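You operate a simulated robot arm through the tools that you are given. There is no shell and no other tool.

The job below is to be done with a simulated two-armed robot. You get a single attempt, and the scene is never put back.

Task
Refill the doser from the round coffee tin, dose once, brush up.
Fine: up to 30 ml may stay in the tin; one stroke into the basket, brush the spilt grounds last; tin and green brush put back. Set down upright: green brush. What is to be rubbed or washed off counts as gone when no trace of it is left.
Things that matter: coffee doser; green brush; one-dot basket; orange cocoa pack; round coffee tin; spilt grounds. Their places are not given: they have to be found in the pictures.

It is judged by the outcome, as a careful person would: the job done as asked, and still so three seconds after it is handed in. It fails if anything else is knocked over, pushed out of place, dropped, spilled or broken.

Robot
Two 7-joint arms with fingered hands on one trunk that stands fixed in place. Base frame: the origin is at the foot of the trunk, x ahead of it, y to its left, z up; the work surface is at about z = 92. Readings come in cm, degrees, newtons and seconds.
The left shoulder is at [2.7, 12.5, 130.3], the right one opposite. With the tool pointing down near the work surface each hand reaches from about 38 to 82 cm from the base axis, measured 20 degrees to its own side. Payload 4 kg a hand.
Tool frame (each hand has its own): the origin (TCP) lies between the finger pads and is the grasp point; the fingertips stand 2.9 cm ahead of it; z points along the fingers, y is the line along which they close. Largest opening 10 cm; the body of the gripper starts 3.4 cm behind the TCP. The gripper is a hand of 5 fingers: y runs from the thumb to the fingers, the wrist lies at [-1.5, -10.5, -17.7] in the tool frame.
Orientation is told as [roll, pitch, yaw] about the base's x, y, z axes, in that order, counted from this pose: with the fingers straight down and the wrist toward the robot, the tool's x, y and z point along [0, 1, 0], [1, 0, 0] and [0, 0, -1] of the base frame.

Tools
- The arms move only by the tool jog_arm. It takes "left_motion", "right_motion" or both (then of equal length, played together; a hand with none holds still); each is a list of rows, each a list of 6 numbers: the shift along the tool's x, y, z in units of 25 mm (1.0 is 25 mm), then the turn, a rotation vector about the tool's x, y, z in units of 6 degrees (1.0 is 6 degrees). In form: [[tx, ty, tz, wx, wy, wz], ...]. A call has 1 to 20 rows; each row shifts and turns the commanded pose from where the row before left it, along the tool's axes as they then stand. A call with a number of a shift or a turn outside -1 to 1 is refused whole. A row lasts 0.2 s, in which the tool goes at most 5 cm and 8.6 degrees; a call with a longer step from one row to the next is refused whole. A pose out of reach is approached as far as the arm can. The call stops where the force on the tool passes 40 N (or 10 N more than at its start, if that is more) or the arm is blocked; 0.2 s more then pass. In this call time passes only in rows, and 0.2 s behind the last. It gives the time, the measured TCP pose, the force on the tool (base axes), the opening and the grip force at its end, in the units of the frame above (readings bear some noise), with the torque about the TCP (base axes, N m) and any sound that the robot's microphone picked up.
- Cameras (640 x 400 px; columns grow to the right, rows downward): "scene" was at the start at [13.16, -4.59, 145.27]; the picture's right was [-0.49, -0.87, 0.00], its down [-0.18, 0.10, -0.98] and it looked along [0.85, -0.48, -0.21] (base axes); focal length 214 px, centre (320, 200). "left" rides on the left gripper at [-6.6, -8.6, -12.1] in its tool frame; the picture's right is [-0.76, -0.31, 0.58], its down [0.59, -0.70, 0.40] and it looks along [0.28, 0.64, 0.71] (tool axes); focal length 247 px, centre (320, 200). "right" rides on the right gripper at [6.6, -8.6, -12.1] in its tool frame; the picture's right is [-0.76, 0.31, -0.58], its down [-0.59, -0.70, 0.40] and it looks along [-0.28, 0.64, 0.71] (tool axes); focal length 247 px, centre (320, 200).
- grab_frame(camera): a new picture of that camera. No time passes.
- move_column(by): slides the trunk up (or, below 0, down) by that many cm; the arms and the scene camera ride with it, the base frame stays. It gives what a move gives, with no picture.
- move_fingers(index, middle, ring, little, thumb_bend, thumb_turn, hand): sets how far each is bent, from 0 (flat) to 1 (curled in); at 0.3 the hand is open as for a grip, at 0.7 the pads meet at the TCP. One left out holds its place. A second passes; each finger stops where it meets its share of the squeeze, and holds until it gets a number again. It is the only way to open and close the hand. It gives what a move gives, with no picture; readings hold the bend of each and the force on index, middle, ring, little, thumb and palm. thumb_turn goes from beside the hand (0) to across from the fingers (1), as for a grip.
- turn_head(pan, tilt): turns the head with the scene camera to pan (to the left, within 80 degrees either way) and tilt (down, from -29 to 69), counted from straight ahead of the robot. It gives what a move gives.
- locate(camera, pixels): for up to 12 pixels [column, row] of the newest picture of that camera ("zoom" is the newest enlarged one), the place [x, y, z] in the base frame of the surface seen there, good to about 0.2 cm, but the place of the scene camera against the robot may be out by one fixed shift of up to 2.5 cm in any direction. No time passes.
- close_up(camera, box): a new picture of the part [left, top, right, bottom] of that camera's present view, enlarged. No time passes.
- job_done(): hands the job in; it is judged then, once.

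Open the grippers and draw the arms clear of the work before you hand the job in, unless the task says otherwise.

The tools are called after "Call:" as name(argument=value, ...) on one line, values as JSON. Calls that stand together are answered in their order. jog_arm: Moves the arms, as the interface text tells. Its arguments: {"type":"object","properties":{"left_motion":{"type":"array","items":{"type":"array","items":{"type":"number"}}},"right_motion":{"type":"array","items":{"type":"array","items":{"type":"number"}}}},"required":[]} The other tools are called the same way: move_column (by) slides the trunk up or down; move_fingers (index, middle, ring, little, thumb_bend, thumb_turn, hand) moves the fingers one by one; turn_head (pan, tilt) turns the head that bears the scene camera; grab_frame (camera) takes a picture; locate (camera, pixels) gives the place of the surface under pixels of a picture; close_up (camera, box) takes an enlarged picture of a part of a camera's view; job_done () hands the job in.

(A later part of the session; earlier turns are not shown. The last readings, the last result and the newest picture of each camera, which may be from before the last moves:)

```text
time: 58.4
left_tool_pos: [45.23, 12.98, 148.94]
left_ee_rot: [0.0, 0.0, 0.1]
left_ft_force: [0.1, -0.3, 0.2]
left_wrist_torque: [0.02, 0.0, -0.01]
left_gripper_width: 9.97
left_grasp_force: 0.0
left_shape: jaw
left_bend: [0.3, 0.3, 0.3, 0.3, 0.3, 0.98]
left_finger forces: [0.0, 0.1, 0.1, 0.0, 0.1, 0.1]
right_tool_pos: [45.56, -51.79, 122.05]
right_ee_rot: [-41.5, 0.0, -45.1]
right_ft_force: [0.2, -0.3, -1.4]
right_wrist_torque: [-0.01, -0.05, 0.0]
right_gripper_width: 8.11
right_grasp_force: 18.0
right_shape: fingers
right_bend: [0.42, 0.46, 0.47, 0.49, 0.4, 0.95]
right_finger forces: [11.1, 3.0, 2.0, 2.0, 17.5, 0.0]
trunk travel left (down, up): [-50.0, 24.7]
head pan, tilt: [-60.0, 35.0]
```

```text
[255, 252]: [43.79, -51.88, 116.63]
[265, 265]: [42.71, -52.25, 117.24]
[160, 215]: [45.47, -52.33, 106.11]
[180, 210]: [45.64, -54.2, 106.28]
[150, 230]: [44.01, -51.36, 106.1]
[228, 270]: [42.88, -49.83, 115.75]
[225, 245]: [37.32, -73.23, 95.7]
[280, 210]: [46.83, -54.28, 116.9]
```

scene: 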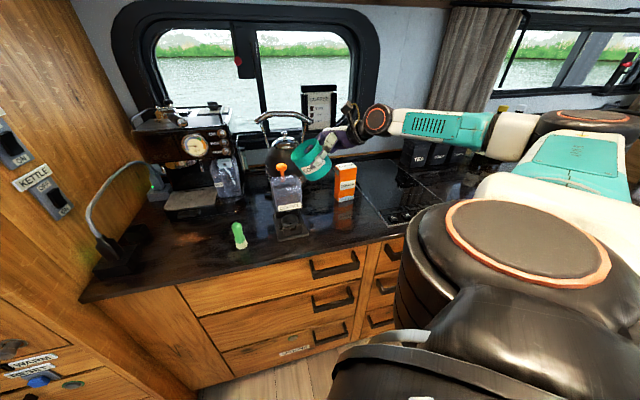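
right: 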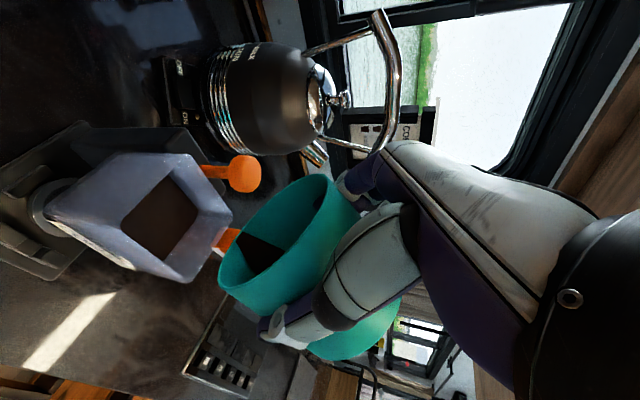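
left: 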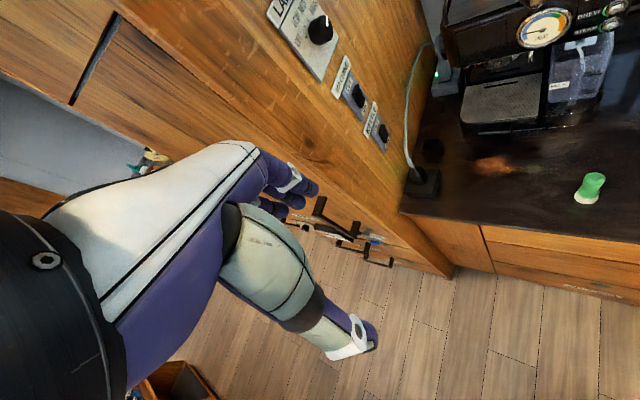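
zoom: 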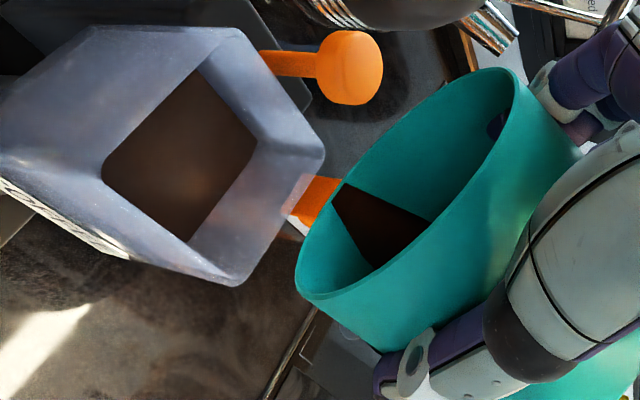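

The hopper has risen to z≈106.2 (rim 110) and a wedge of grounds remains in the tin. I keep tilting slowly toward 140°.

Call:
jog_arm(right_motion=[[0.062, 0, -0.0428, 0, -0.25, 0], [0.062, 0, -0.0428, 0, -0.25, 0], [0.062, 0, -0.0428, 0, -0.25, 0], [0.062, 0, -0.0428, 0, -0.25, 0], [0.062, 0, -0.0428, 0, -0.25, 0], [0.062, 0, -0.0428, 0, -0.25, 0], [0.062, 0, -0.0428, 0, -0.25, 0], [0.062, 0, -0.0428, 0, -0.25, 0], [0, 0, 0, 0, 0, 0], [0, 0, 0, 0, 0, 0]])

Call:
close_up(camera="scene", box=[250, 110, 370, 220])

Call:
close_up(camera="right", box=[90, 140, 370, 340])

```text
time: 60.6
left_tool_pos: [45.2, 12.96, 149.12]
left_ee_rot: [0.1, -0.1, 0.2]
left_ft_force: [-0.1, -0.5, -1.1]
left_wrist_torque: [0.0, 0.0, 0.01]
left_gripper_width: 9.99
left_grasp_force: 0.0
left_shape: jaw
left_bend: [0.3, 0.3, 0.3, 0.3, 0.3, 0.98]
left_finger forces: [0.1, 0.0, 0.0, 0.1, 0.0, 0.1]
right_tool_pos: [46.55, -50.73, 121.85]
right_ee_rot: [-53.5, 0.0, -44.9]
right_ft_force: [0.4, 0.1, -1.2]
right_wrist_torque: [0.07, -0.03, 0.04]
right_gripper_width: 8.09
right_grasp_force: 18.3
right_shape: fingers
right_bend: [0.42, 0.46, 0.47, 0.49, 0.4, 0.95]
right_finger forces: [11.0, 2.9, 2.0, 2.1, 17.3, 0.0]
trunk travel left (down, up): [-50.0, 24.7]
head pan, tilt: [-60.0, 35.0]
```

```text
3.64 times, centred on (310, 165) of scene
```

zoom: 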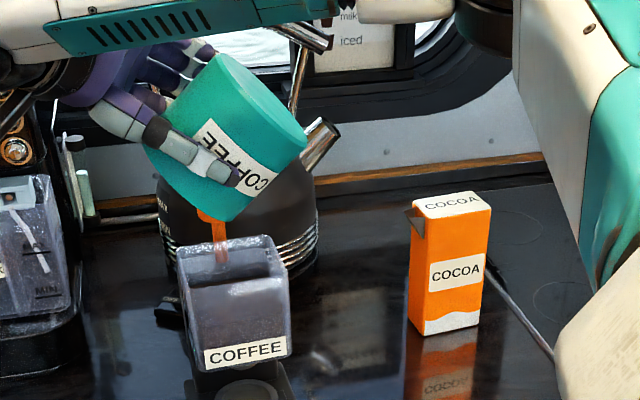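

```text
2.00 times, centred on (230, 240) of right
```

zoom: 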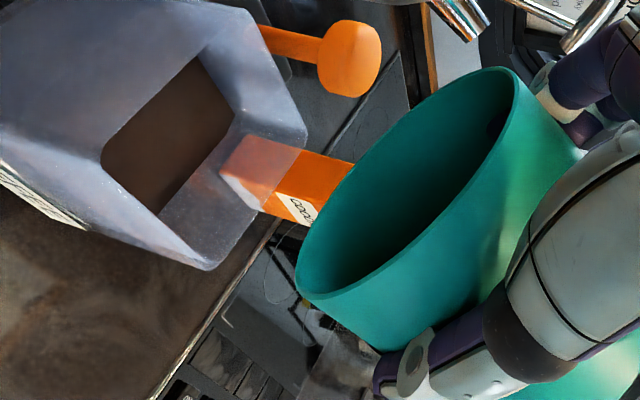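

The tin now looks empty inside. I hold a second more at a slightly steeper tilt and check the hopper level.

Call:
jog_arm(right_motion=[[0.062, 0, -0.0428, 0, -0.25, 0], [0.062, 0, -0.0428, 0, -0.25, 0], [0.062, 0, -0.0428, 0, -0.25, 0], [0.062, 0, -0.0428, 0, -0.25, 0], [0, 0, 0, 0, 0, 0], [0, 0, 0, 0, 0, 0], [0, 0, 0, 0, 0, 0], [0, 0, 0, 0, 0, 0]])

Call:
close_up(camera="right", box=[90, 140, 370, 340])

Call:
locate(camera="zoom", pixels=[[160, 130], [180, 160], [210, 100], [400, 220], [450, 150], [340, 270]])

```text
time: 62.4
left_tool_pos: [45.11, 12.99, 149.07]
left_ee_rot: [0.0, 0.0, 0.1]
left_ft_force: [-0.5, -0.3, 0.0]
left_wrist_torque: [0.0, -0.01, 0.01]
left_gripper_width: 9.98
left_grasp_force: 0.1
left_shape: jaw
left_bend: [0.3, 0.3, 0.3, 0.3, 0.3, 0.98]
left_finger forces: [0.1, 0.0, 0.1, 0.0, 0.0, 0.0]
right_tool_pos: [47.04, -50.17, 121.52]
right_ee_rot: [-59.5, -0.1, -45.0]
right_ft_force: [0.3, 0.0, -1.2]
right_wrist_torque: [0.03, -0.05, -0.01]
right_gripper_width: 8.08
right_grasp_force: 18.1
right_shape: fingers
right_bend: [0.42, 0.46, 0.47, 0.49, 0.4, 0.95]
right_finger forces: [11.0, 2.9, 2.1, 2.0, 17.6, 0.0]
trunk travel left (down, up): [-50.0, 24.7]
head pan, tilt: [-60.0, 35.0]
```

```text
2.00 times, centred on (230, 240) of right
```

zoom: 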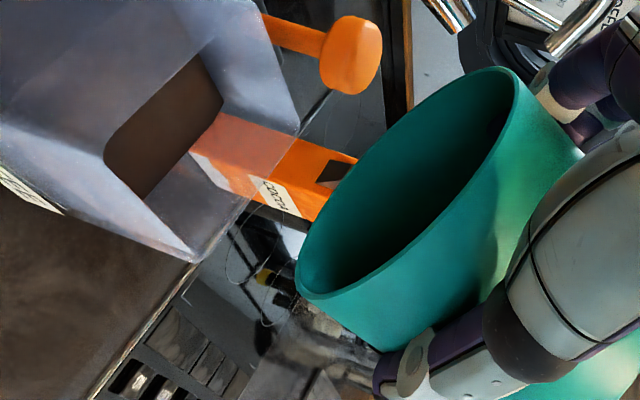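

```text
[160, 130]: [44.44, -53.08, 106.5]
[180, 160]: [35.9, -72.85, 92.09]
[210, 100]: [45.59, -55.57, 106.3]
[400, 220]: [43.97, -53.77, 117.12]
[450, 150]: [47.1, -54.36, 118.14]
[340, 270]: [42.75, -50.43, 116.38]
```

The tin is empty and the hopper stands at z≈106.4, below its rim. I rotate back about the lip to 45° tilt along the same path.

Call:
jog_arm(right_motion=[[-0.196, 0, 0.156, 0, 0.833, 0], [-0.196, 0, 0.156, 0, 0.833, 0], [-0.196, 0, 0.156, 0, 0.833, 0], [-0.196, 0, 0.156, 0, 0.833, 0], [-0.196, 0, 0.156, 0, 0.833, 0], [-0.196, 0, 0.156, 0, 0.833, 0], [-0.196, 0, 0.156, 0, 0.833, 0], [-0.196, 0, 0.156, 0, 0.833, 0], [-0.196, 0, 0.156, 0, 0.833, 0], [-0.196, 0, 0.156, 0, 0.833, 0], [-0.196, 0, 0.156, 0, 0.833, 0], [-0.196, 0, 0.156, 0, 0.833, 0], [-0.196, 0, 0.156, 0, 0.833, 0], [-0.196, 0, 0.156, 0, 0.833, 0], [-0.196, 0, 0.156, 0, 0.833, 0], [-0.196, 0, 0.156, 0, 0.833, 0], [-0.196, 0, 0.156, 0, 0.833, 0], [-0.196, 0, 0.156, 0, 0.833, 0], [-0.196, 0, 0.156, 0, 0.833, 0]])

Call:
close_up(camera="scene", box=[250, 110, 370, 220])

Call:
grab_frame(camera="right")

```text
time: 66.4
left_tool_pos: [45.14, 13.02, 149.09]
left_ee_rot: [0.0, 0.0, 0.0]
left_ft_force: [1.0, -0.6, 0.0]
left_wrist_torque: [-0.02, 0.0, 0.02]
left_gripper_width: 10.0
left_grasp_force: 0.1
left_shape: jaw
left_bend: [0.3, 0.3, 0.3, 0.3, 0.3, 0.98]
left_finger forces: [0.0, 0.0, 0.0, 0.1, 0.0, 0.1]
right_tool_pos: [40.18, -57.1, 117.19]
right_ee_rot: [35.5, 0.1, -44.9]
right_ft_force: [-0.7, 0.2, -1.1]
right_wrist_torque: [0.0, -0.01, -0.03]
right_gripper_width: 8.12
right_grasp_force: 17.3
right_shape: fingers
right_bend: [0.42, 0.46, 0.47, 0.49, 0.4, 0.95]
right_finger forces: [10.7, 2.9, 2.1, 2.1, 17.0, 0.1]
trunk travel left (down, up): [-50.0, 24.7]
head pan, tilt: [-60.0, 35.0]
```

```text
3.64 times, centred on (310, 165) of scene
```

zoom: 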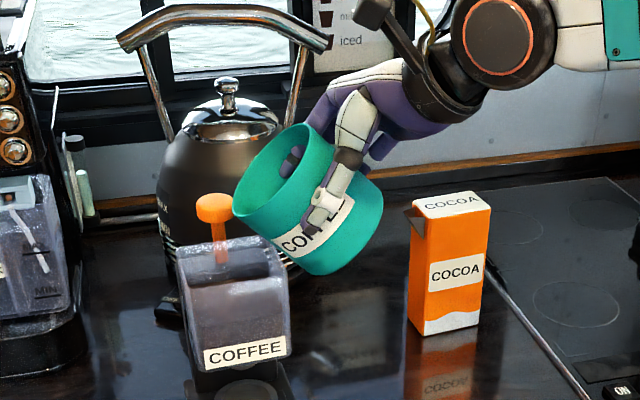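

```text
taken
```

right: 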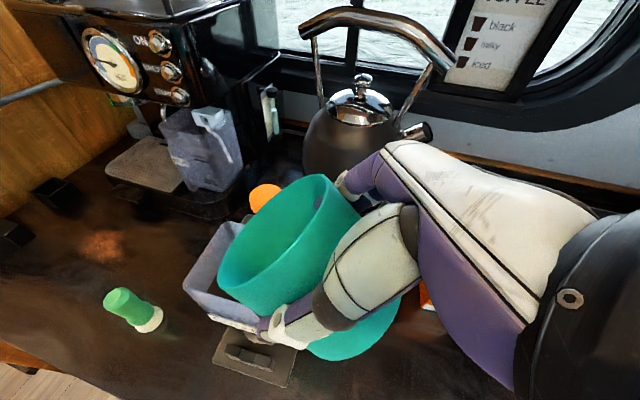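

The tin's back at 45°. I now right it fully while moving away to the right, then carry it back above its place.

Call:
jog_arm(right_motion=[[-0.097, 0, -0.281, 0, 0.742, 0], [-0.075, 0, -0.287, 0, 0.742, 0], [-0.052, 0, -0.292, 0, 0.742, 0], [-0.029, 0, -0.295, 0, 0.742, 0], [-0.006, 0, -0.297, 0, 0.742, 0], [0.017, 0, -0.296, 0, 0.742, 0], [0.04, 0, -0.294, 0, 0.742, 0], [0.063, 0, -0.29, 0, 0.742, 0], [0.085, 0, -0.284, 0, 0.742, 0], [0.107, 0, -0.277, 0, 0.742, 0], [-0.242, -0.34, -0.506, 0, 0, 0], [-0.242, -0.34, -0.506, 0, 0, 0], [-0.242, -0.34, -0.506, 0, 0, 0], [-0.242, -0.34, -0.506, 0, 0, 0]])

Call:
grab_frame(camera="right")

Call:
grab_frame(camera="scene")

```text
time: 69.4
left_tool_pos: [44.97, 12.87, 149.09]
left_ee_rot: [0.0, -0.1, 0.0]
left_ft_force: [0.6, 0.2, 0.3]
left_wrist_torque: [0.0, 0.0, -0.02]
left_gripper_width: 9.97
left_grasp_force: 0.1
left_shape: jaw
left_bend: [0.3, 0.3, 0.3, 0.3, 0.3, 0.98]
left_finger forces: [0.0, 0.0, 0.1, 0.1, 0.0, 0.1]
right_tool_pos: [29.78, -62.69, 120.03]
right_ee_rot: [80.0, 0.0, -44.9]
right_ft_force: [0.8, -0.2, -0.6]
right_wrist_torque: [-0.04, 0.0, 0.0]
right_gripper_width: 8.08
right_grasp_force: 17.2
right_shape: fingers
right_bend: [0.42, 0.46, 0.47, 0.49, 0.4, 0.95]
right_finger forces: [10.6, 2.9, 2.0, 2.2, 17.3, 0.0]
trunk travel left (down, up): [-50.0, 24.7]
head pan, tilt: [-60.0, 35.0]
```

```text
taken
```

right: 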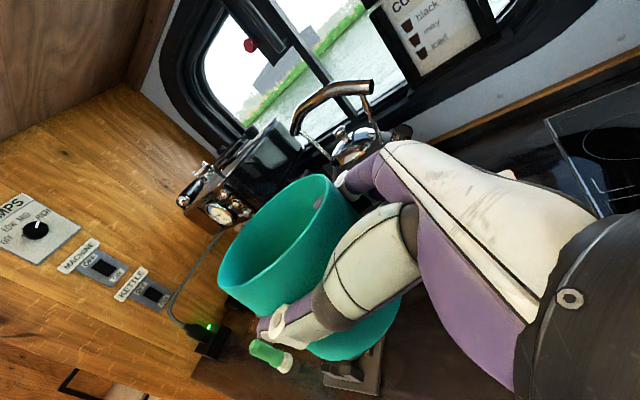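

```text
taken
```

scene: 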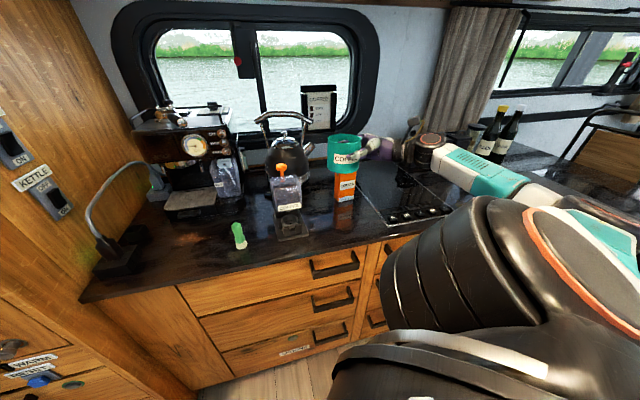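

The tin is upright above its place at (29.8,-62.7,120). I re-measure the held tin to set it down where it was and check it has not slipped.

Call:
locate(camera="right", pixels=[[219, 272], [228, 250], [255, 217], [290, 186], [320, 176], [262, 311], [300, 290], [332, 250], [345, 200], [340, 352], [285, 240]])

Call:
close_up(camera="right", box=[190, 150, 430, 370])

```text
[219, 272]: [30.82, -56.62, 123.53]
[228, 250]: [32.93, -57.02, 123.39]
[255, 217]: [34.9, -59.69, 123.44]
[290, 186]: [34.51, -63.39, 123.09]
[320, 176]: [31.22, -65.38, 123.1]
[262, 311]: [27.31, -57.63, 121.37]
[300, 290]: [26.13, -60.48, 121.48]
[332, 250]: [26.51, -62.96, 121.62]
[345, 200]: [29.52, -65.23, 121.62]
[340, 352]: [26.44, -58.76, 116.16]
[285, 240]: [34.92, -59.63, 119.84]
```

```text
1.82 times, centred on (310, 260) of right
```

zoom: 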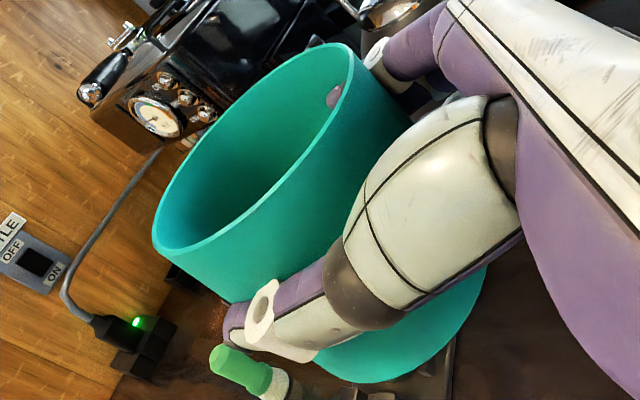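

The held tin is centred at (30.7,-61.0), within 0.3 cm of its original spot. I lower it to just above the counter, with a small correction.

Call:
jog_arm(right_motion=[[-0.5, 0.01, 0.088, 0, 0, 0], [-0.9, 0.01, 0.155, 0, 0, 0], [-0.9, 0.01, 0.155, 0, 0, 0], [-0.9, 0.01, 0.155, 0, 0, 0], [-0.9, 0.01, 0.155, 0, 0, 0], [-0.9, 0.01, 0.155, 0, 0, 0], [-0.9, 0.01, 0.155, 0, 0, 0], [-0.9, 0.01, 0.155, 0, 0, 0], [-0.7, 0.01, 0.12, 0, 0, 0], [-0.5, 0.01, 0.085, 0, 0, 0], [-0.4, 0, 0.068, 0, 0, 0], [-0.2, 0, 0.03, 0, 0, 0], [-0.12, 0, 0.02, 0, 0, 0]])

Call:
close_up(camera="scene", box=[310, 160, 400, 250])

```text
time: 72.2
left_tool_pos: [45.3, 13.04, 149.09]
left_ee_rot: [0.0, 0.0, 0.0]
left_ft_force: [-0.7, -0.9, 0.7]
left_wrist_torque: [-0.01, -0.01, -0.02]
left_gripper_width: 9.95
left_grasp_force: 0.0
left_shape: jaw
left_bend: [0.3, 0.3, 0.3, 0.3, 0.3, 0.98]
left_finger forces: [0.1, 0.0, 0.0, 0.0, 0.0, 0.0]
right_tool_pos: [29.76, -62.95, 97.86]
right_ee_rot: [80.0, 0.0, -45.0]
right_ft_force: [0.3, 0.4, -1.2]
right_wrist_torque: [-0.01, 0.0, -0.02]
right_gripper_width: 8.09
right_grasp_force: 17.1
right_shape: fingers
right_bend: [0.42, 0.46, 0.47, 0.49, 0.4, 0.95]
right_finger forces: [10.6, 3.0, 2.0, 2.2, 17.1, 0.0]
trunk travel left (down, up): [-50.0, 24.7]
head pan, tilt: [-60.0, 35.0]
```

```text
4.44 times, centred on (355, 205) of scene
```

zoom: 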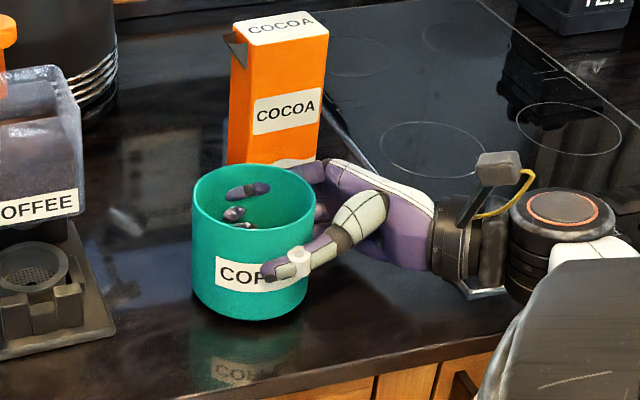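

The tin hangs about 0.4 cm above the counter. I lower in 1 mm steps until the counter carries it.

Call:
jog_arm(right_motion=[[-0.04, 0, 0.007, 0, 0, 0], [-0.04, 0, 0.007, 0, 0, 0], [-0.04, 0, 0.007, 0, 0, 0], [-0.04, 0, 0.007, 0, 0, 0]])

```text
time: 73.2
left_tool_pos: [45.24, 13.02, 149.08]
left_ee_rot: [-0.1, 0.1, 0.1]
left_ft_force: [0.2, -0.1, 0.2]
left_wrist_torque: [0.03, 0.01, 0.02]
left_gripper_width: 9.97
left_grasp_force: 0.2
left_shape: jaw
left_bend: [0.3, 0.3, 0.3, 0.3, 0.3, 0.98]
left_finger forces: [0.1, 0.0, 0.1, 0.0, 0.0, 0.1]
right_tool_pos: [29.74, -62.93, 97.37]
right_ee_rot: [80.0, 0.1, -45.0]
right_ft_force: [0.4, -0.5, -0.2]
right_wrist_torque: [0.0, -0.03, -0.03]
right_gripper_width: 8.08
right_grasp_force: 17.6
right_shape: fingers
right_bend: [0.43, 0.46, 0.47, 0.49, 0.4, 0.95]
right_finger forces: [10.6, 3.1, 2.2, 2.2, 17.2, 0.0]
trunk travel left (down, up): [-50.0, 24.7]
head pan, tilt: [-60.0, 35.0]
```

Force is about zero at z 97.37, the original grasp height. One more millimetre to be sure it rests, then I open slowly.

Call:
jog_arm(right_motion=[[-0.03, 0, 0.005, 0, 0, 0], [-0.02, 0, 0.003, 0, 0, 0]])

Call:
close_up(camera="scene", box=[310, 160, 400, 250])

```text
time: 73.8
left_tool_pos: [45.12, 13.02, 149.07]
left_ee_rot: [0.0, 0.0, 0.0]
left_ft_force: [0.2, 0.0, -0.3]
left_wrist_torque: [0.01, -0.01, 0.05]
left_gripper_width: 9.98
left_grasp_force: 0.0
left_shape: jaw
left_bend: [0.3, 0.3, 0.3, 0.3, 0.3, 0.98]
left_finger forces: [0.0, 0.0, 0.1, 0.0, 0.0, 0.1]
right_tool_pos: [29.69, -62.91, 97.3]
right_ee_rot: [80.0, 0.0, -45.0]
right_ft_force: [-0.7, -0.6, 3.2]
right_wrist_torque: [-0.09, -0.12, 0.0]
right_gripper_width: 8.09
right_grasp_force: 18.0
right_shape: fingers
right_bend: [0.43, 0.46, 0.47, 0.49, 0.4, 0.95]
right_finger forces: [10.2, 2.9, 2.3, 2.5, 17.8, 0.1]
trunk travel left (down, up): [-50.0, 24.7]
head pan, tilt: [-60.0, 35.0]
```

```text
4.44 times, centred on (355, 205) of scene
```

zoom: 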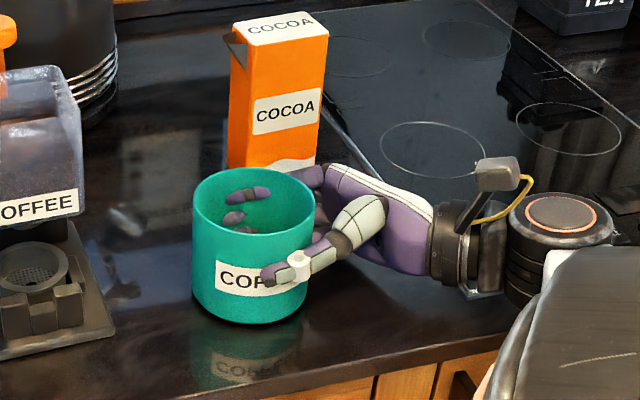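

The counter pushes back 3 N: the tin rests. I open the hand in two stages.

Call:
move_fingers(hand="right", index=0.34, middle=0.34, ring=0.34, little=0.34, thumb_bend=0.34)

Call:
move_fingers(hand="right", index=0.22, middle=0.22, ring=0.22, little=0.22, thumb_bend=0.2, thumb_turn=0.98)

Call:
close_up(camera="scene", box=[310, 160, 400, 250])

Call:
grab_frame(camera="right")

```text
time: 74.8
left_tool_pos: [45.15, 12.91, 149.13]
left_ee_rot: [0.0, 0.0, 0.0]
left_ft_force: [-0.6, 0.1, 1.5]
left_wrist_torque: [0.06, 0.0, 0.03]
left_gripper_width: 9.97
left_grasp_force: 0.0
left_shape: jaw
left_bend: [0.3, 0.3, 0.3, 0.3, 0.3, 0.98]
left_finger forces: [0.0, 0.1, 0.0, 0.0, 0.0, 0.1]
right_tool_pos: [29.74, -62.91, 97.3]
right_ee_rot: [80.0, 0.0, -45.0]
right_ft_force: [-0.5, 0.2, 0.0]
right_wrist_torque: [0.01, -0.01, 0.02]
right_gripper_width: 9.02
right_grasp_force: 0.6
right_shape: fingers
right_bend: [0.34, 0.34, 0.34, 0.34, 0.34, 0.97]
right_finger forces: [0.0, 0.0, 0.0, 0.1, 0.5, 0.0]
trunk travel left (down, up): [-50.0, 24.7]
head pan, tilt: [-60.0, 35.0]
```

```text
time: 75.8
left_tool_pos: [45.19, 12.95, 149.04]
left_ee_rot: [0.0, 0.0, -0.1]
left_ft_force: [-0.4, -0.6, 0.5]
left_wrist_torque: [-0.02, 0.01, 0.02]
left_gripper_width: 9.97
left_grasp_force: 0.2
left_shape: jaw
left_bend: [0.3, 0.3, 0.3, 0.3, 0.3, 0.98]
left_finger forces: [0.0, 0.0, 0.0, 0.0, 0.0, 0.0]
right_tool_pos: [29.81, -62.81, 97.35]
right_ee_rot: [80.0, 0.1, -45.0]
right_ft_force: [-0.7, -0.9, 0.0]
right_wrist_torque: [0.0, -0.02, 0.01]
right_gripper_width: 11.36
right_grasp_force: 0.0
right_shape: fingers
right_bend: [0.22, 0.22, 0.22, 0.22, 0.2, 0.95]
right_finger forces: [0.1, 0.1, 0.0, 0.0, 0.0, 0.0]
trunk travel left (down, up): [-50.0, 24.7]
head pan, tilt: [-60.0, 35.0]
```

```text
4.44 times, centred on (355, 205) of scene
```

zoom: 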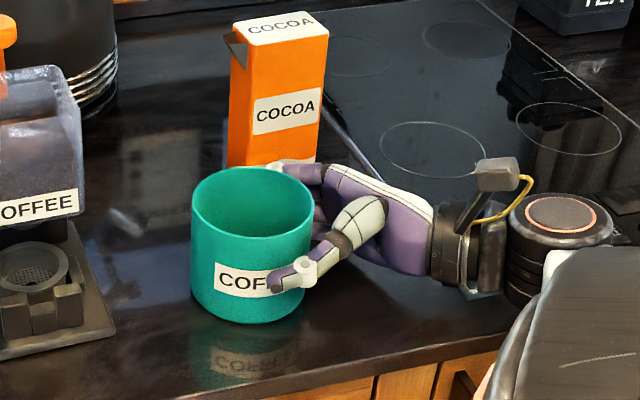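

```text
taken
```

right: 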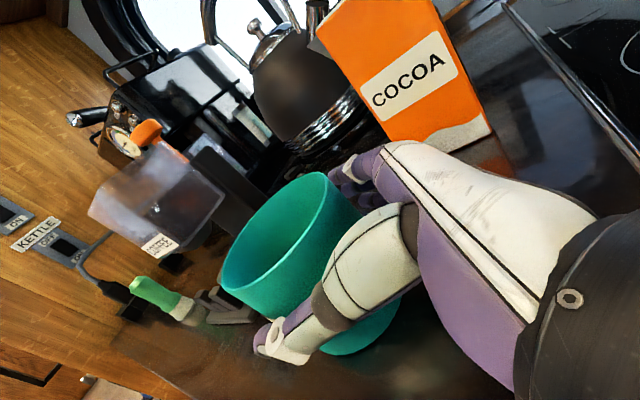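

The tin stands free and upright at its place. I withdraw to the right, then rise.

Call:
jog_arm(right_motion=[[-0.087, 0, -0.4925, 0, 0, 0], [-0.087, 0, -0.4925, 0, 0, 0], [-0.087, 0, -0.4925, 0, 0, 0], [-0.087, 0, -0.4925, 0, 0, 0], [-0.087, 0, -0.4925, 0, 0, 0], [-0.087, 0, -0.4925, 0, 0, 0], [0.844, 0, -0.149, 0, 0, 0], [0.844, 0, -0.149, 0, 0, 0], [0.844, 0, -0.149, 0, 0, 0], [0.844, 0, -0.149, 0, 0, 0], [0.844, 0, -0.149, 0, 0, 0], [0.844, 0, -0.149, 0, 0, 0], [0.844, 0, -0.149, 0, 0, 0], [0.844, 0, -0.149, 0, 0, 0], [0.844, 0, -0.149, 0, 0, 0]])

Call:
grab_frame(camera="right")

Call:
grab_frame(camera="scene")

```text
time: 79.0
left_tool_pos: [45.15, 13.0, 149.06]
left_ee_rot: [0.1, -0.1, 0.0]
left_ft_force: [0.5, -0.3, -0.1]
left_wrist_torque: [0.01, 0.01, 0.0]
left_gripper_width: 9.97
left_grasp_force: 0.1
left_shape: jaw
left_bend: [0.3, 0.3, 0.3, 0.3, 0.3, 0.98]
left_finger forces: [0.0, 0.1, 0.1, 0.0, 0.0, 0.1]
right_tool_pos: [24.55, -68.12, 116.69]
right_ee_rot: [80.1, 0.0, -44.9]
right_ft_force: [-0.1, 0.6, -0.4]
right_wrist_torque: [0.01, -0.02, 0.0]
right_gripper_width: 11.33
right_grasp_force: 0.0
right_shape: fingers
right_bend: [0.22, 0.22, 0.22, 0.22, 0.2, 0.95]
right_finger forces: [0.0, 0.0, 0.0, 0.0, 0.1, 0.0]
trunk travel left (down, up): [-50.0, 24.7]
head pan, tilt: [-60.0, 35.0]
```

```text
taken
```

right: 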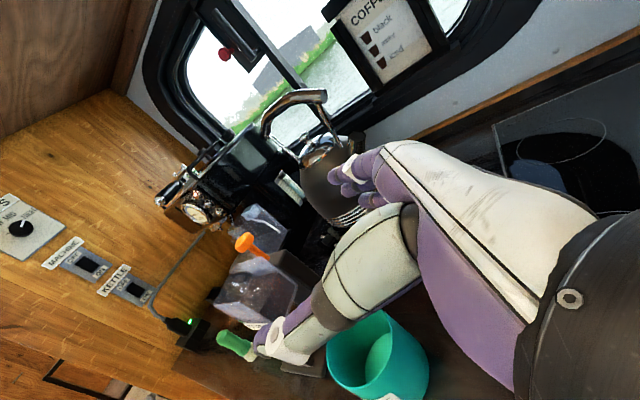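

```text
taken
```

scene: 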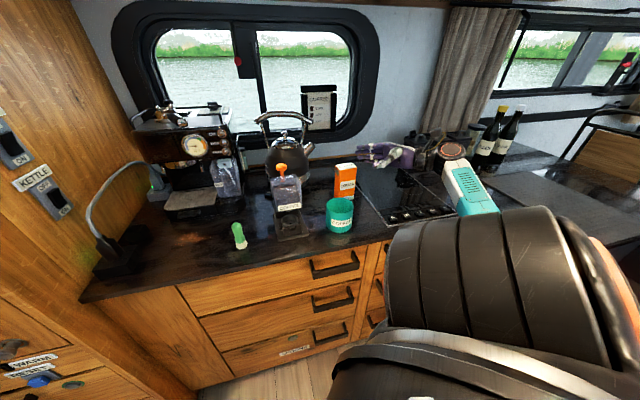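

The tin is visibly empty (green inside) and upright. Next is the stroke: I turn the hand fingers-down and go above the doser for a close look at the plunger.

Call:
jog_arm(right_motion=[[0, 0, 0, 0, -1, 0], [0, 0, 0, 0, -1, 0], [0, 0, 0, 0, -1, 0], [0, 0, 0, 0, -1, 0], [0, 0, 0, 0, -1, 0], [0, 0, 0, 0, -1, 0], [0, 0, 0, 0, -1, 0], [0, 0, 0, 0, -1, 0], [0, 0, 0, 0, -1, 0], [0, 0, 0, 0, -1, 0], [0, 0, 0, 0, -1, 0], [0, 0, 0, 0, -1, 0], [0, 0, 0, 0, -1, 0], [0, 0, 0, 0, -0.333, 0]])

Call:
jog_arm(right_motion=[[0, 0, -1, 0, 0, 0], [0, 0, -1, 0, 0, 0], [0.9, 0, -0.6, 0, 0, 0], [1, 0, -0.5, 0, 0, 0], [1, 0, -0.5, 0, 0, 0], [1, 0, -0.4, 0, 0, 0], [1, 0, -0.3, 0, 0, 0], [1, 0, 0, 0, 0, 0], [1, 0, 0, 0, 0, 0]])

Call:
grab_frame(camera="right")

```text
time: 82.0
left_tool_pos: [45.11, 13.01, 149.17]
left_ee_rot: [0.0, 0.0, 0.0]
left_ft_force: [0.0, -0.7, 0.1]
left_wrist_torque: [0.02, -0.01, 0.02]
left_gripper_width: 9.98
left_grasp_force: 0.0
left_shape: jaw
left_bend: [0.3, 0.3, 0.3, 0.3, 0.3, 0.98]
left_finger forces: [0.0, 0.1, 0.0, 0.0, 0.1, 0.0]
right_tool_pos: [24.64, -68.22, 116.52]
right_ee_rot: [0.0, 0.0, -45.1]
right_ft_force: [0.5, 0.5, -0.3]
right_wrist_torque: [0.0, 0.0, -0.03]
right_gripper_width: 11.34
right_grasp_force: 0.0
right_shape: fingers
right_bend: [0.22, 0.22, 0.22, 0.22, 0.2, 0.95]
right_finger forces: [0.0, 0.0, 0.0, 0.0, 0.0, 0.1]
trunk travel left (down, up): [-50.0, 24.7]
head pan, tilt: [-60.0, 35.0]
```

```text
time: 84.0
left_tool_pos: [45.23, 13.05, 149.03]
left_ee_rot: [0.0, 0.1, 0.0]
left_ft_force: [0.1, 0.6, 0.4]
left_wrist_torque: [-0.01, 0.01, -0.01]
left_gripper_width: 9.98
left_grasp_force: 0.0
left_shape: jaw
left_bend: [0.3, 0.3, 0.3, 0.3, 0.3, 0.98]
left_finger forces: [0.1, 0.1, 0.0, 0.0, 0.1, 0.1]
right_tool_pos: [36.88, -56.07, 127.34]
right_ee_rot: [-0.1, 0.0, -45.0]
right_ft_force: [0.6, -0.3, -0.2]
right_wrist_torque: [0.0, -0.01, 0.01]
right_gripper_width: 11.36
right_grasp_force: 0.0
right_shape: fingers
right_bend: [0.22, 0.22, 0.22, 0.22, 0.2, 0.95]
right_finger forces: [0.1, 0.1, 0.0, 0.1, 0.0, 0.1]
trunk travel left (down, up): [-50.0, 24.7]
head pan, tilt: [-60.0, 35.0]
```

```text
taken
```

right: 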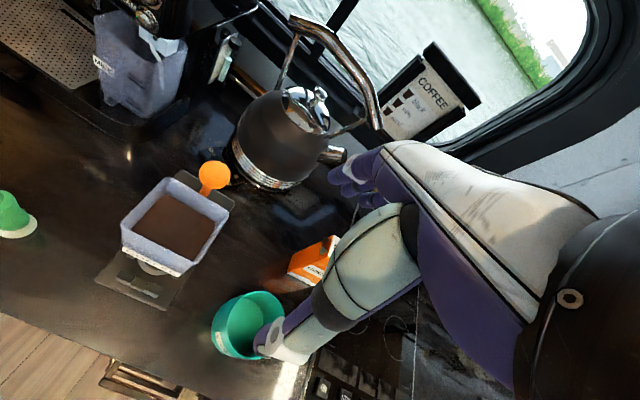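

I enlarge the doser and knob from here and measure the knob, column and hopper rim.

Call:
close_up(camera="right", box=[90, 140, 260, 310])

Call:
locate(camera="right", pixels=[[213, 175], [203, 170], [225, 172], [213, 163], [212, 187], [207, 193], [225, 205], [180, 183], [222, 212], [175, 225], [245, 325], [130, 222]])

```text
2.35 times, centred on (175, 225) of right
```

zoom: 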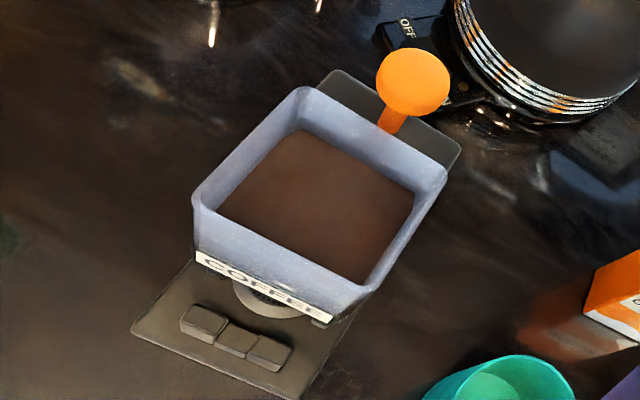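

```text
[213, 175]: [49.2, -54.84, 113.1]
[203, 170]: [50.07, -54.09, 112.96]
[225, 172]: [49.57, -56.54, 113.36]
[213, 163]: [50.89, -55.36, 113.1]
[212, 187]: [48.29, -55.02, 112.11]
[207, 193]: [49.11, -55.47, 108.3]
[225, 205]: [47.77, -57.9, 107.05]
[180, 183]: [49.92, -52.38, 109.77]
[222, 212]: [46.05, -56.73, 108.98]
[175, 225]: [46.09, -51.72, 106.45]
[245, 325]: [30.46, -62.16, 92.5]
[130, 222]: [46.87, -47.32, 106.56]
```

The knob is a mushroom on a vertical stem, centre about (49.5,-55.4), top z 113.3. The kettle stands just behind it, so I measure how near it is before pressing.

Call:
locate(camera="right", pixels=[[232, 150], [250, 175], [275, 185], [240, 130], [265, 100], [310, 120], [320, 95], [340, 155], [370, 120], [285, 70], [240, 115], [290, 20]])

Call:
move_fingers(hand="right", index=0.7, middle=0.7, ring=0.7, little=0.7, thumb_bend=0.7)

Call:
grab_frame(camera="right")

Call:
close_up(camera="scene", box=[240, 70, 400, 220])

```text
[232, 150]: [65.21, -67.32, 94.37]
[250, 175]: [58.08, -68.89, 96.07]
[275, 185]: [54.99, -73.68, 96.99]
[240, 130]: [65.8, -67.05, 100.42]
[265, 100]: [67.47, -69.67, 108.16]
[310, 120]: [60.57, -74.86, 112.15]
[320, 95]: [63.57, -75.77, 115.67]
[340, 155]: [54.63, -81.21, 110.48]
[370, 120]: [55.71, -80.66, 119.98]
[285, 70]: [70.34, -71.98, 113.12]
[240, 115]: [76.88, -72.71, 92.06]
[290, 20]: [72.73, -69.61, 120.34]
```

```text
time: 85.0
left_tool_pos: [45.33, 12.97, 149.03]
left_ee_rot: [0.0, 0.1, 0.0]
left_ft_force: [-0.2, -0.2, 0.1]
left_wrist_torque: [-0.02, -0.02, -0.05]
left_gripper_width: 9.98
left_grasp_force: 0.0
left_shape: jaw
left_bend: [0.3, 0.3, 0.3, 0.3, 0.3, 0.98]
left_finger forces: [0.0, 0.1, 0.1, 0.0, 0.0, 0.0]
right_tool_pos: [36.75, -56.16, 127.46]
right_ee_rot: [0.0, 0.0, -44.9]
right_ft_force: [-0.3, 0.5, -0.7]
right_wrist_torque: [0.01, 0.03, 0.0]
right_gripper_width: 0.16
right_grasp_force: 0.0
right_shape: fingers
right_bend: [0.7, 0.7, 0.7, 0.7, 0.7, 1.0]
right_finger forces: [0.1, 0.0, 0.1, 0.0, 0.0, 0.1]
trunk travel left (down, up): [-50.0, 24.7]
head pan, tilt: [-60.0, 35.0]
```

```text
taken
```

right: 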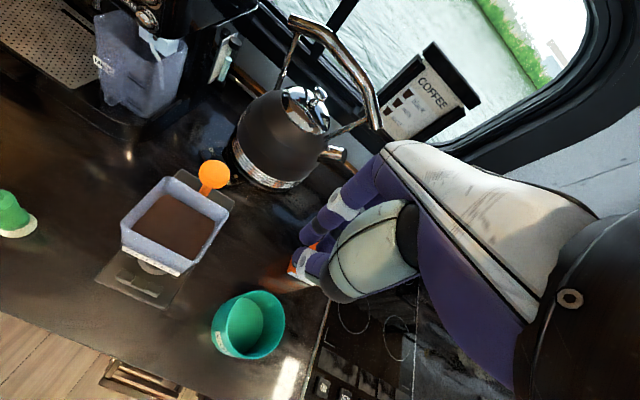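

```text
2.67 times, centred on (320, 145) of scene
```

zoom: 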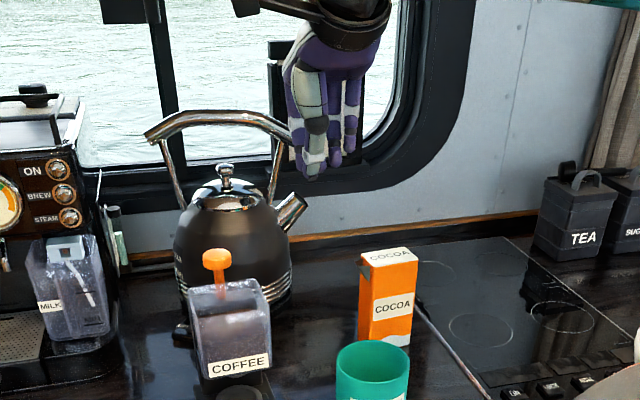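

The kettle's nearest surface is at N≈89, well behind the fingers. With the fingertips closed together I move above the knob, tips about 5 cm over it.

Call:
jog_arm(right_motion=[[0.76, 0.68, 0.512, 0, 0, 0], [0.76, 0.68, 0.512, 0, 0, 0], [0.76, 0.68, 0.512, 0, 0, 0], [0.76, 0.68, 0.512, 0, 0, 0], [0.76, 0.68, 0.512, 0, 0, 0]])

Call:
close_up(camera="scene", box=[230, 110, 340, 220])

Call:
grab_frame(camera="right")

```text
time: 86.2
left_tool_pos: [45.27, 13.09, 149.03]
left_ee_rot: [-0.1, 0.0, 0.0]
left_ft_force: [-0.5, -0.4, 0.0]
left_wrist_torque: [0.01, 0.04, 0.0]
left_gripper_width: 9.98
left_grasp_force: 0.0
left_shape: jaw
left_bend: [0.3, 0.3, 0.3, 0.3, 0.3, 0.98]
left_finger forces: [0.1, 0.1, 0.0, 0.0, 0.0, 0.0]
right_tool_pos: [49.69, -55.4, 121.0]
right_ee_rot: [0.0, 0.0, -45.0]
right_ft_force: [-0.4, 0.7, 0.5]
right_wrist_torque: [0.03, 0.01, 0.02]
right_gripper_width: 0.14
right_grasp_force: 0.0
right_shape: fingers
right_bend: [0.7, 0.7, 0.7, 0.7, 0.7, 1.0]
right_finger forces: [0.0, 0.0, 0.1, 0.0, 0.0, 0.1]
trunk travel left (down, up): [-50.0, 24.7]
head pan, tilt: [-60.0, 35.0]
```

```text
3.64 times, centred on (285, 165) of scene
```

zoom: 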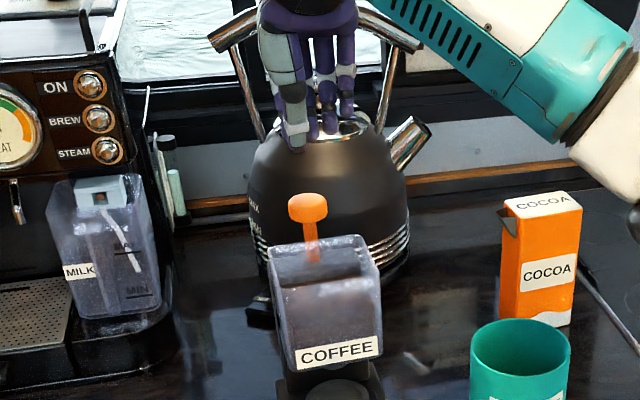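

```text
taken
```

right: 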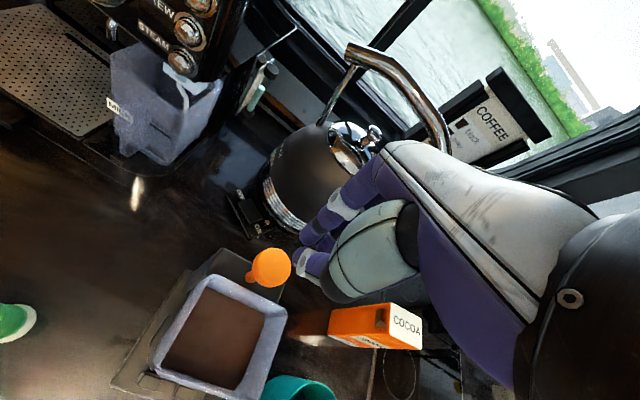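

I locate the visible thumb and finger tips relative to the knob before pressing.

Call:
close_up(camera="right", box=[230, 160, 430, 320])

Call:
locate(camera="right", pixels=[[303, 240], [325, 243], [298, 255], [305, 270], [312, 280], [335, 295], [268, 267], [320, 215], [300, 235], [325, 235]])

Call:
locate(camera="scene", pixels=[[312, 148], [320, 143], [325, 137]])

```text
2.50 times, centred on (330, 240) of right
```

zoom: 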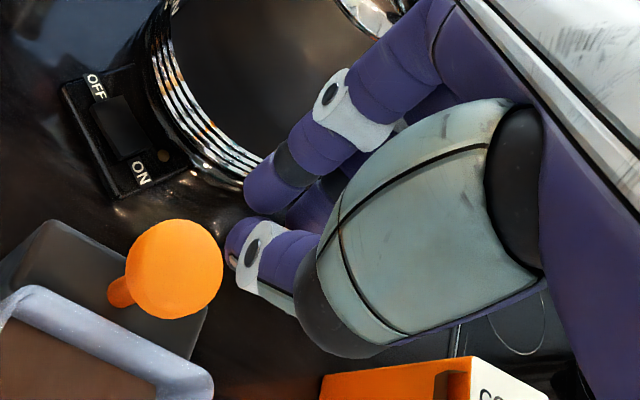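

```text
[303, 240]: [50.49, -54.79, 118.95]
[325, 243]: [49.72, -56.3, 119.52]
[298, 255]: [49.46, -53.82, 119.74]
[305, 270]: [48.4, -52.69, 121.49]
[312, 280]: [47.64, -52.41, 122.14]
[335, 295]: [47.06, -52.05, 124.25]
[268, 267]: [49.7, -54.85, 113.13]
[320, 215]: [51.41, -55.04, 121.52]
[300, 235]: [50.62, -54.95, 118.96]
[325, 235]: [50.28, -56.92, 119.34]
```

```text
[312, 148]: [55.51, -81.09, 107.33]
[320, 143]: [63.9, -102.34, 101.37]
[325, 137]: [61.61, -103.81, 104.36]
```

The index and middle tips (z≈118.9) straddle the TCP right above the knob centre. I descend 5 cm to just above the knob.

Call:
jog_arm(right_motion=[[0, 0, 0.5, 0, 0, 0], [0, 0, 0.5, 0, 0, 0], [0, 0, 0.5, 0, 0, 0], [0, 0, 0.5, 0, 0, 0]])

Call:
close_up(camera="right", box=[230, 160, 430, 320])

Call:
close_up(camera="scene", box=[230, 110, 340, 220])

```text
time: 87.2
left_tool_pos: [45.25, 13.09, 149.01]
left_ee_rot: [0.0, -0.1, 0.0]
left_ft_force: [0.5, 1.0, 1.0]
left_wrist_torque: [0.0, -0.03, 0.02]
left_gripper_width: 9.99
left_grasp_force: 0.0
left_shape: jaw
left_bend: [0.3, 0.3, 0.3, 0.3, 0.3, 0.98]
left_finger forces: [0.0, 0.0, 0.1, 0.0, 0.1, 0.1]
right_tool_pos: [49.6, -55.38, 115.94]
right_ee_rot: [-0.1, -0.2, -45.0]
right_ft_force: [0.0, 0.1, 0.7]
right_wrist_torque: [0.01, -0.02, -0.01]
right_gripper_width: 0.15
right_grasp_force: 0.4
right_shape: fingers
right_bend: [0.7, 0.7, 0.7, 0.7, 0.7, 1.0]
right_finger forces: [0.0, 0.1, 0.1, 0.0, 1.0, 0.0]
trunk travel left (down, up): [-50.0, 24.7]
head pan, tilt: [-60.0, 35.0]
```

```text
2.50 times, centred on (330, 240) of right
```

zoom: 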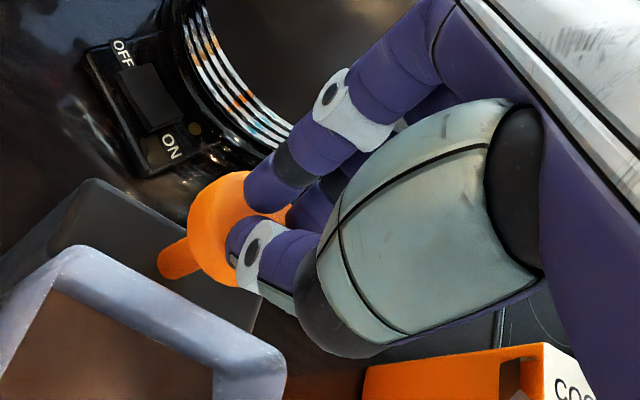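

```text
3.64 times, centred on (285, 165) of scene
```

zoom: 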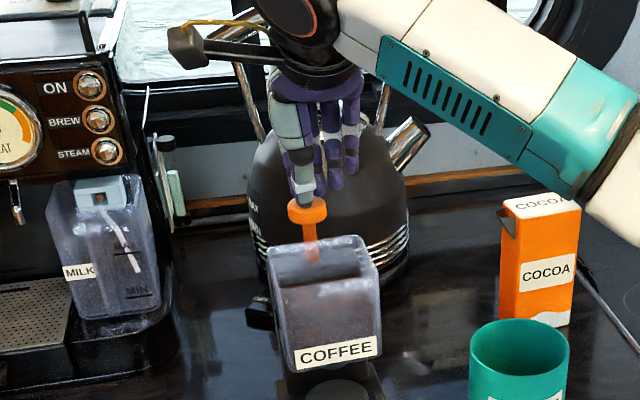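

The thumb tip just touches the knob (1 N). I press straight down in small steps, 1.5 cm first, watching force and sound.

Call:
jog_arm(right_motion=[[0, 0, 0.1, 0, 0, 0], [0, 0, 0.1, 0, 0, 0], [0, 0, 0.1, 0, 0, 0], [0, 0, 0.1, 0, 0, 0], [0, 0, 0.1, 0, 0, 0], [0, 0, 0.1, 0, 0, 0]])

Call:
close_up(camera="right", box=[230, 160, 430, 320])

Call:
close_up(camera="scene", box=[230, 110, 340, 220])

```text
time: 88.6
left_tool_pos: [44.98, 13.21, 149.2]
left_ee_rot: [-0.2, 0.1, 0.1]
left_ft_force: [-0.4, 0.4, 0.8]
left_wrist_torque: [-0.01, 0.03, 0.0]
left_gripper_width: 9.98
left_grasp_force: 0.0
left_shape: jaw
left_bend: [0.3, 0.3, 0.3, 0.3, 0.3, 0.98]
left_finger forces: [0.0, 0.0, 0.0, 0.0, 0.0, 0.0]
right_tool_pos: [49.37, -55.19, 114.66]
right_ee_rot: [0.0, -0.4, -44.9]
right_ft_force: [-2.9, 0.8, 17.1]
right_wrist_torque: [0.16, 0.09, 0.06]
right_gripper_width: 0.05
right_grasp_force: 8.3
right_shape: fingers
right_bend: [0.7, 0.7, 0.7, 0.7, 0.71, 1.0]
right_finger forces: [0.0, 3.2, 0.0, 0.0, 14.2, 0.1]
trunk travel left (down, up): [-50.0, 24.7]
head pan, tilt: [-60.0, 35.0]
heard: click
```

```text
2.50 times, centred on (330, 240) of right
```

zoom: 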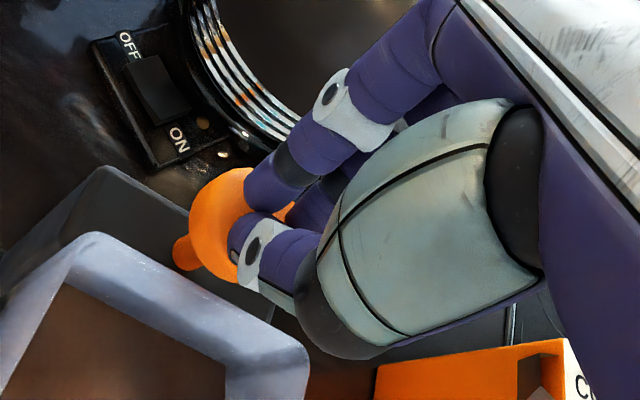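

```text
3.64 times, centred on (285, 165) of scene
```

zoom: 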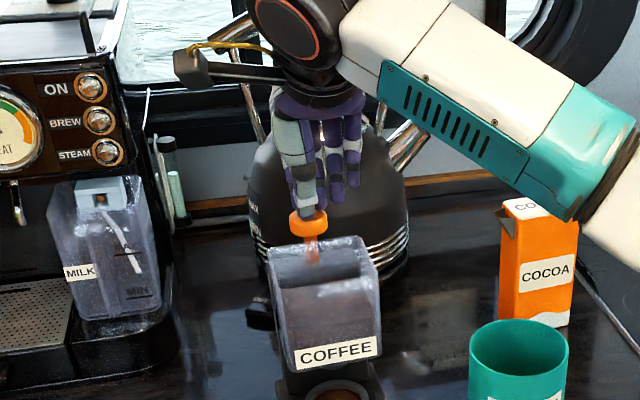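

A click was heard and brown grounds appear in the basket under the hopper. I look at the basket before releasing.

Call:
close_up(camera="scene", box=[260, 170, 320, 250])

Call:
grab_frame(camera="left")

```text
5.00 times, centred on (290, 210) of scene
```

zoom: 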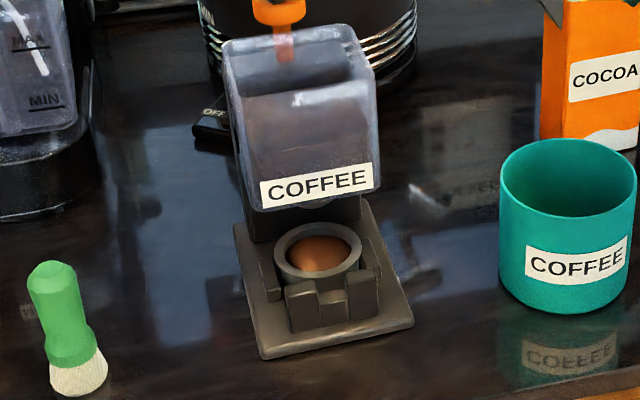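

```text
taken
```

left: 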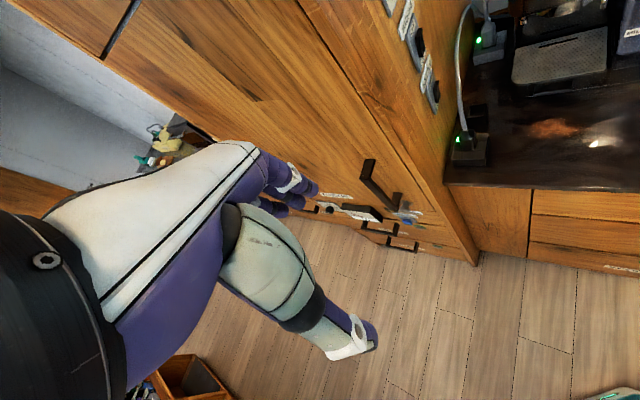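

The basket holds a mound of grounds: one dose is in. I release by lifting straight up.

Call:
jog_arm(right_motion=[[0, 0, -0.3, 0, 0, 0], [0, 0, -0.6, 0, 0, 0], [0, 0, -0.8, 0, 0, 0], [0, 0, -0.8, 0, 0, 0], [0, 0, -0.8, 0, 0, 0], [0, -0.5, -0.8, 0, 0, 0], [0, -1, -0.8, 0, 0, 0], [0, -1, 0, 0, 0, 0]])

Call:
close_up(camera="scene", box=[240, 130, 350, 250])

Call:
grab_frame(camera="right")

```text
time: 90.4
left_tool_pos: [45.11, 12.92, 149.05]
left_ee_rot: [-0.1, 0.1, 0.0]
left_ft_force: [-0.8, 0.2, -0.5]
left_wrist_torque: [-0.02, -0.04, 0.0]
left_gripper_width: 10.0
left_grasp_force: 0.0
left_shape: jaw
left_bend: [0.3, 0.3, 0.3, 0.3, 0.3, 0.98]
left_finger forces: [0.0, 0.1, 0.0, 0.0, 0.1, 0.0]
right_tool_pos: [45.01, -50.98, 126.77]
right_ee_rot: [0.1, 0.1, -45.0]
right_ft_force: [0.5, 0.6, 0.5]
right_wrist_torque: [-0.02, 0.02, -0.03]
right_gripper_width: 0.12
right_grasp_force: 0.1
right_shape: fingers
right_bend: [0.7, 0.7, 0.7, 0.7, 0.7, 1.0]
right_finger forces: [0.0, 0.0, 0.0, 0.1, 0.0, 0.1]
trunk travel left (down, up): [-50.0, 24.7]
head pan, tilt: [-60.0, 35.0]
```

```text
3.33 times, centred on (295, 190) of scene
```

zoom: 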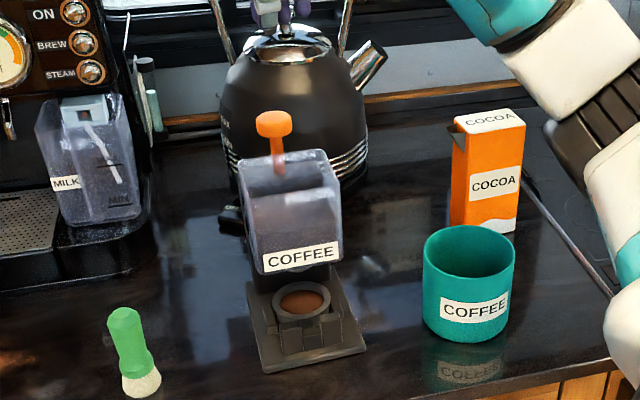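

```text
taken
```

right: 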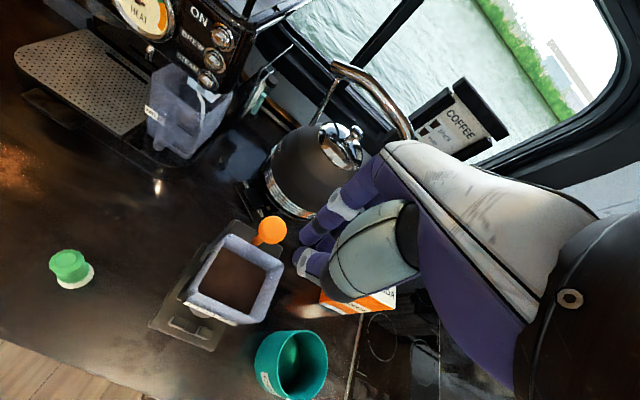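

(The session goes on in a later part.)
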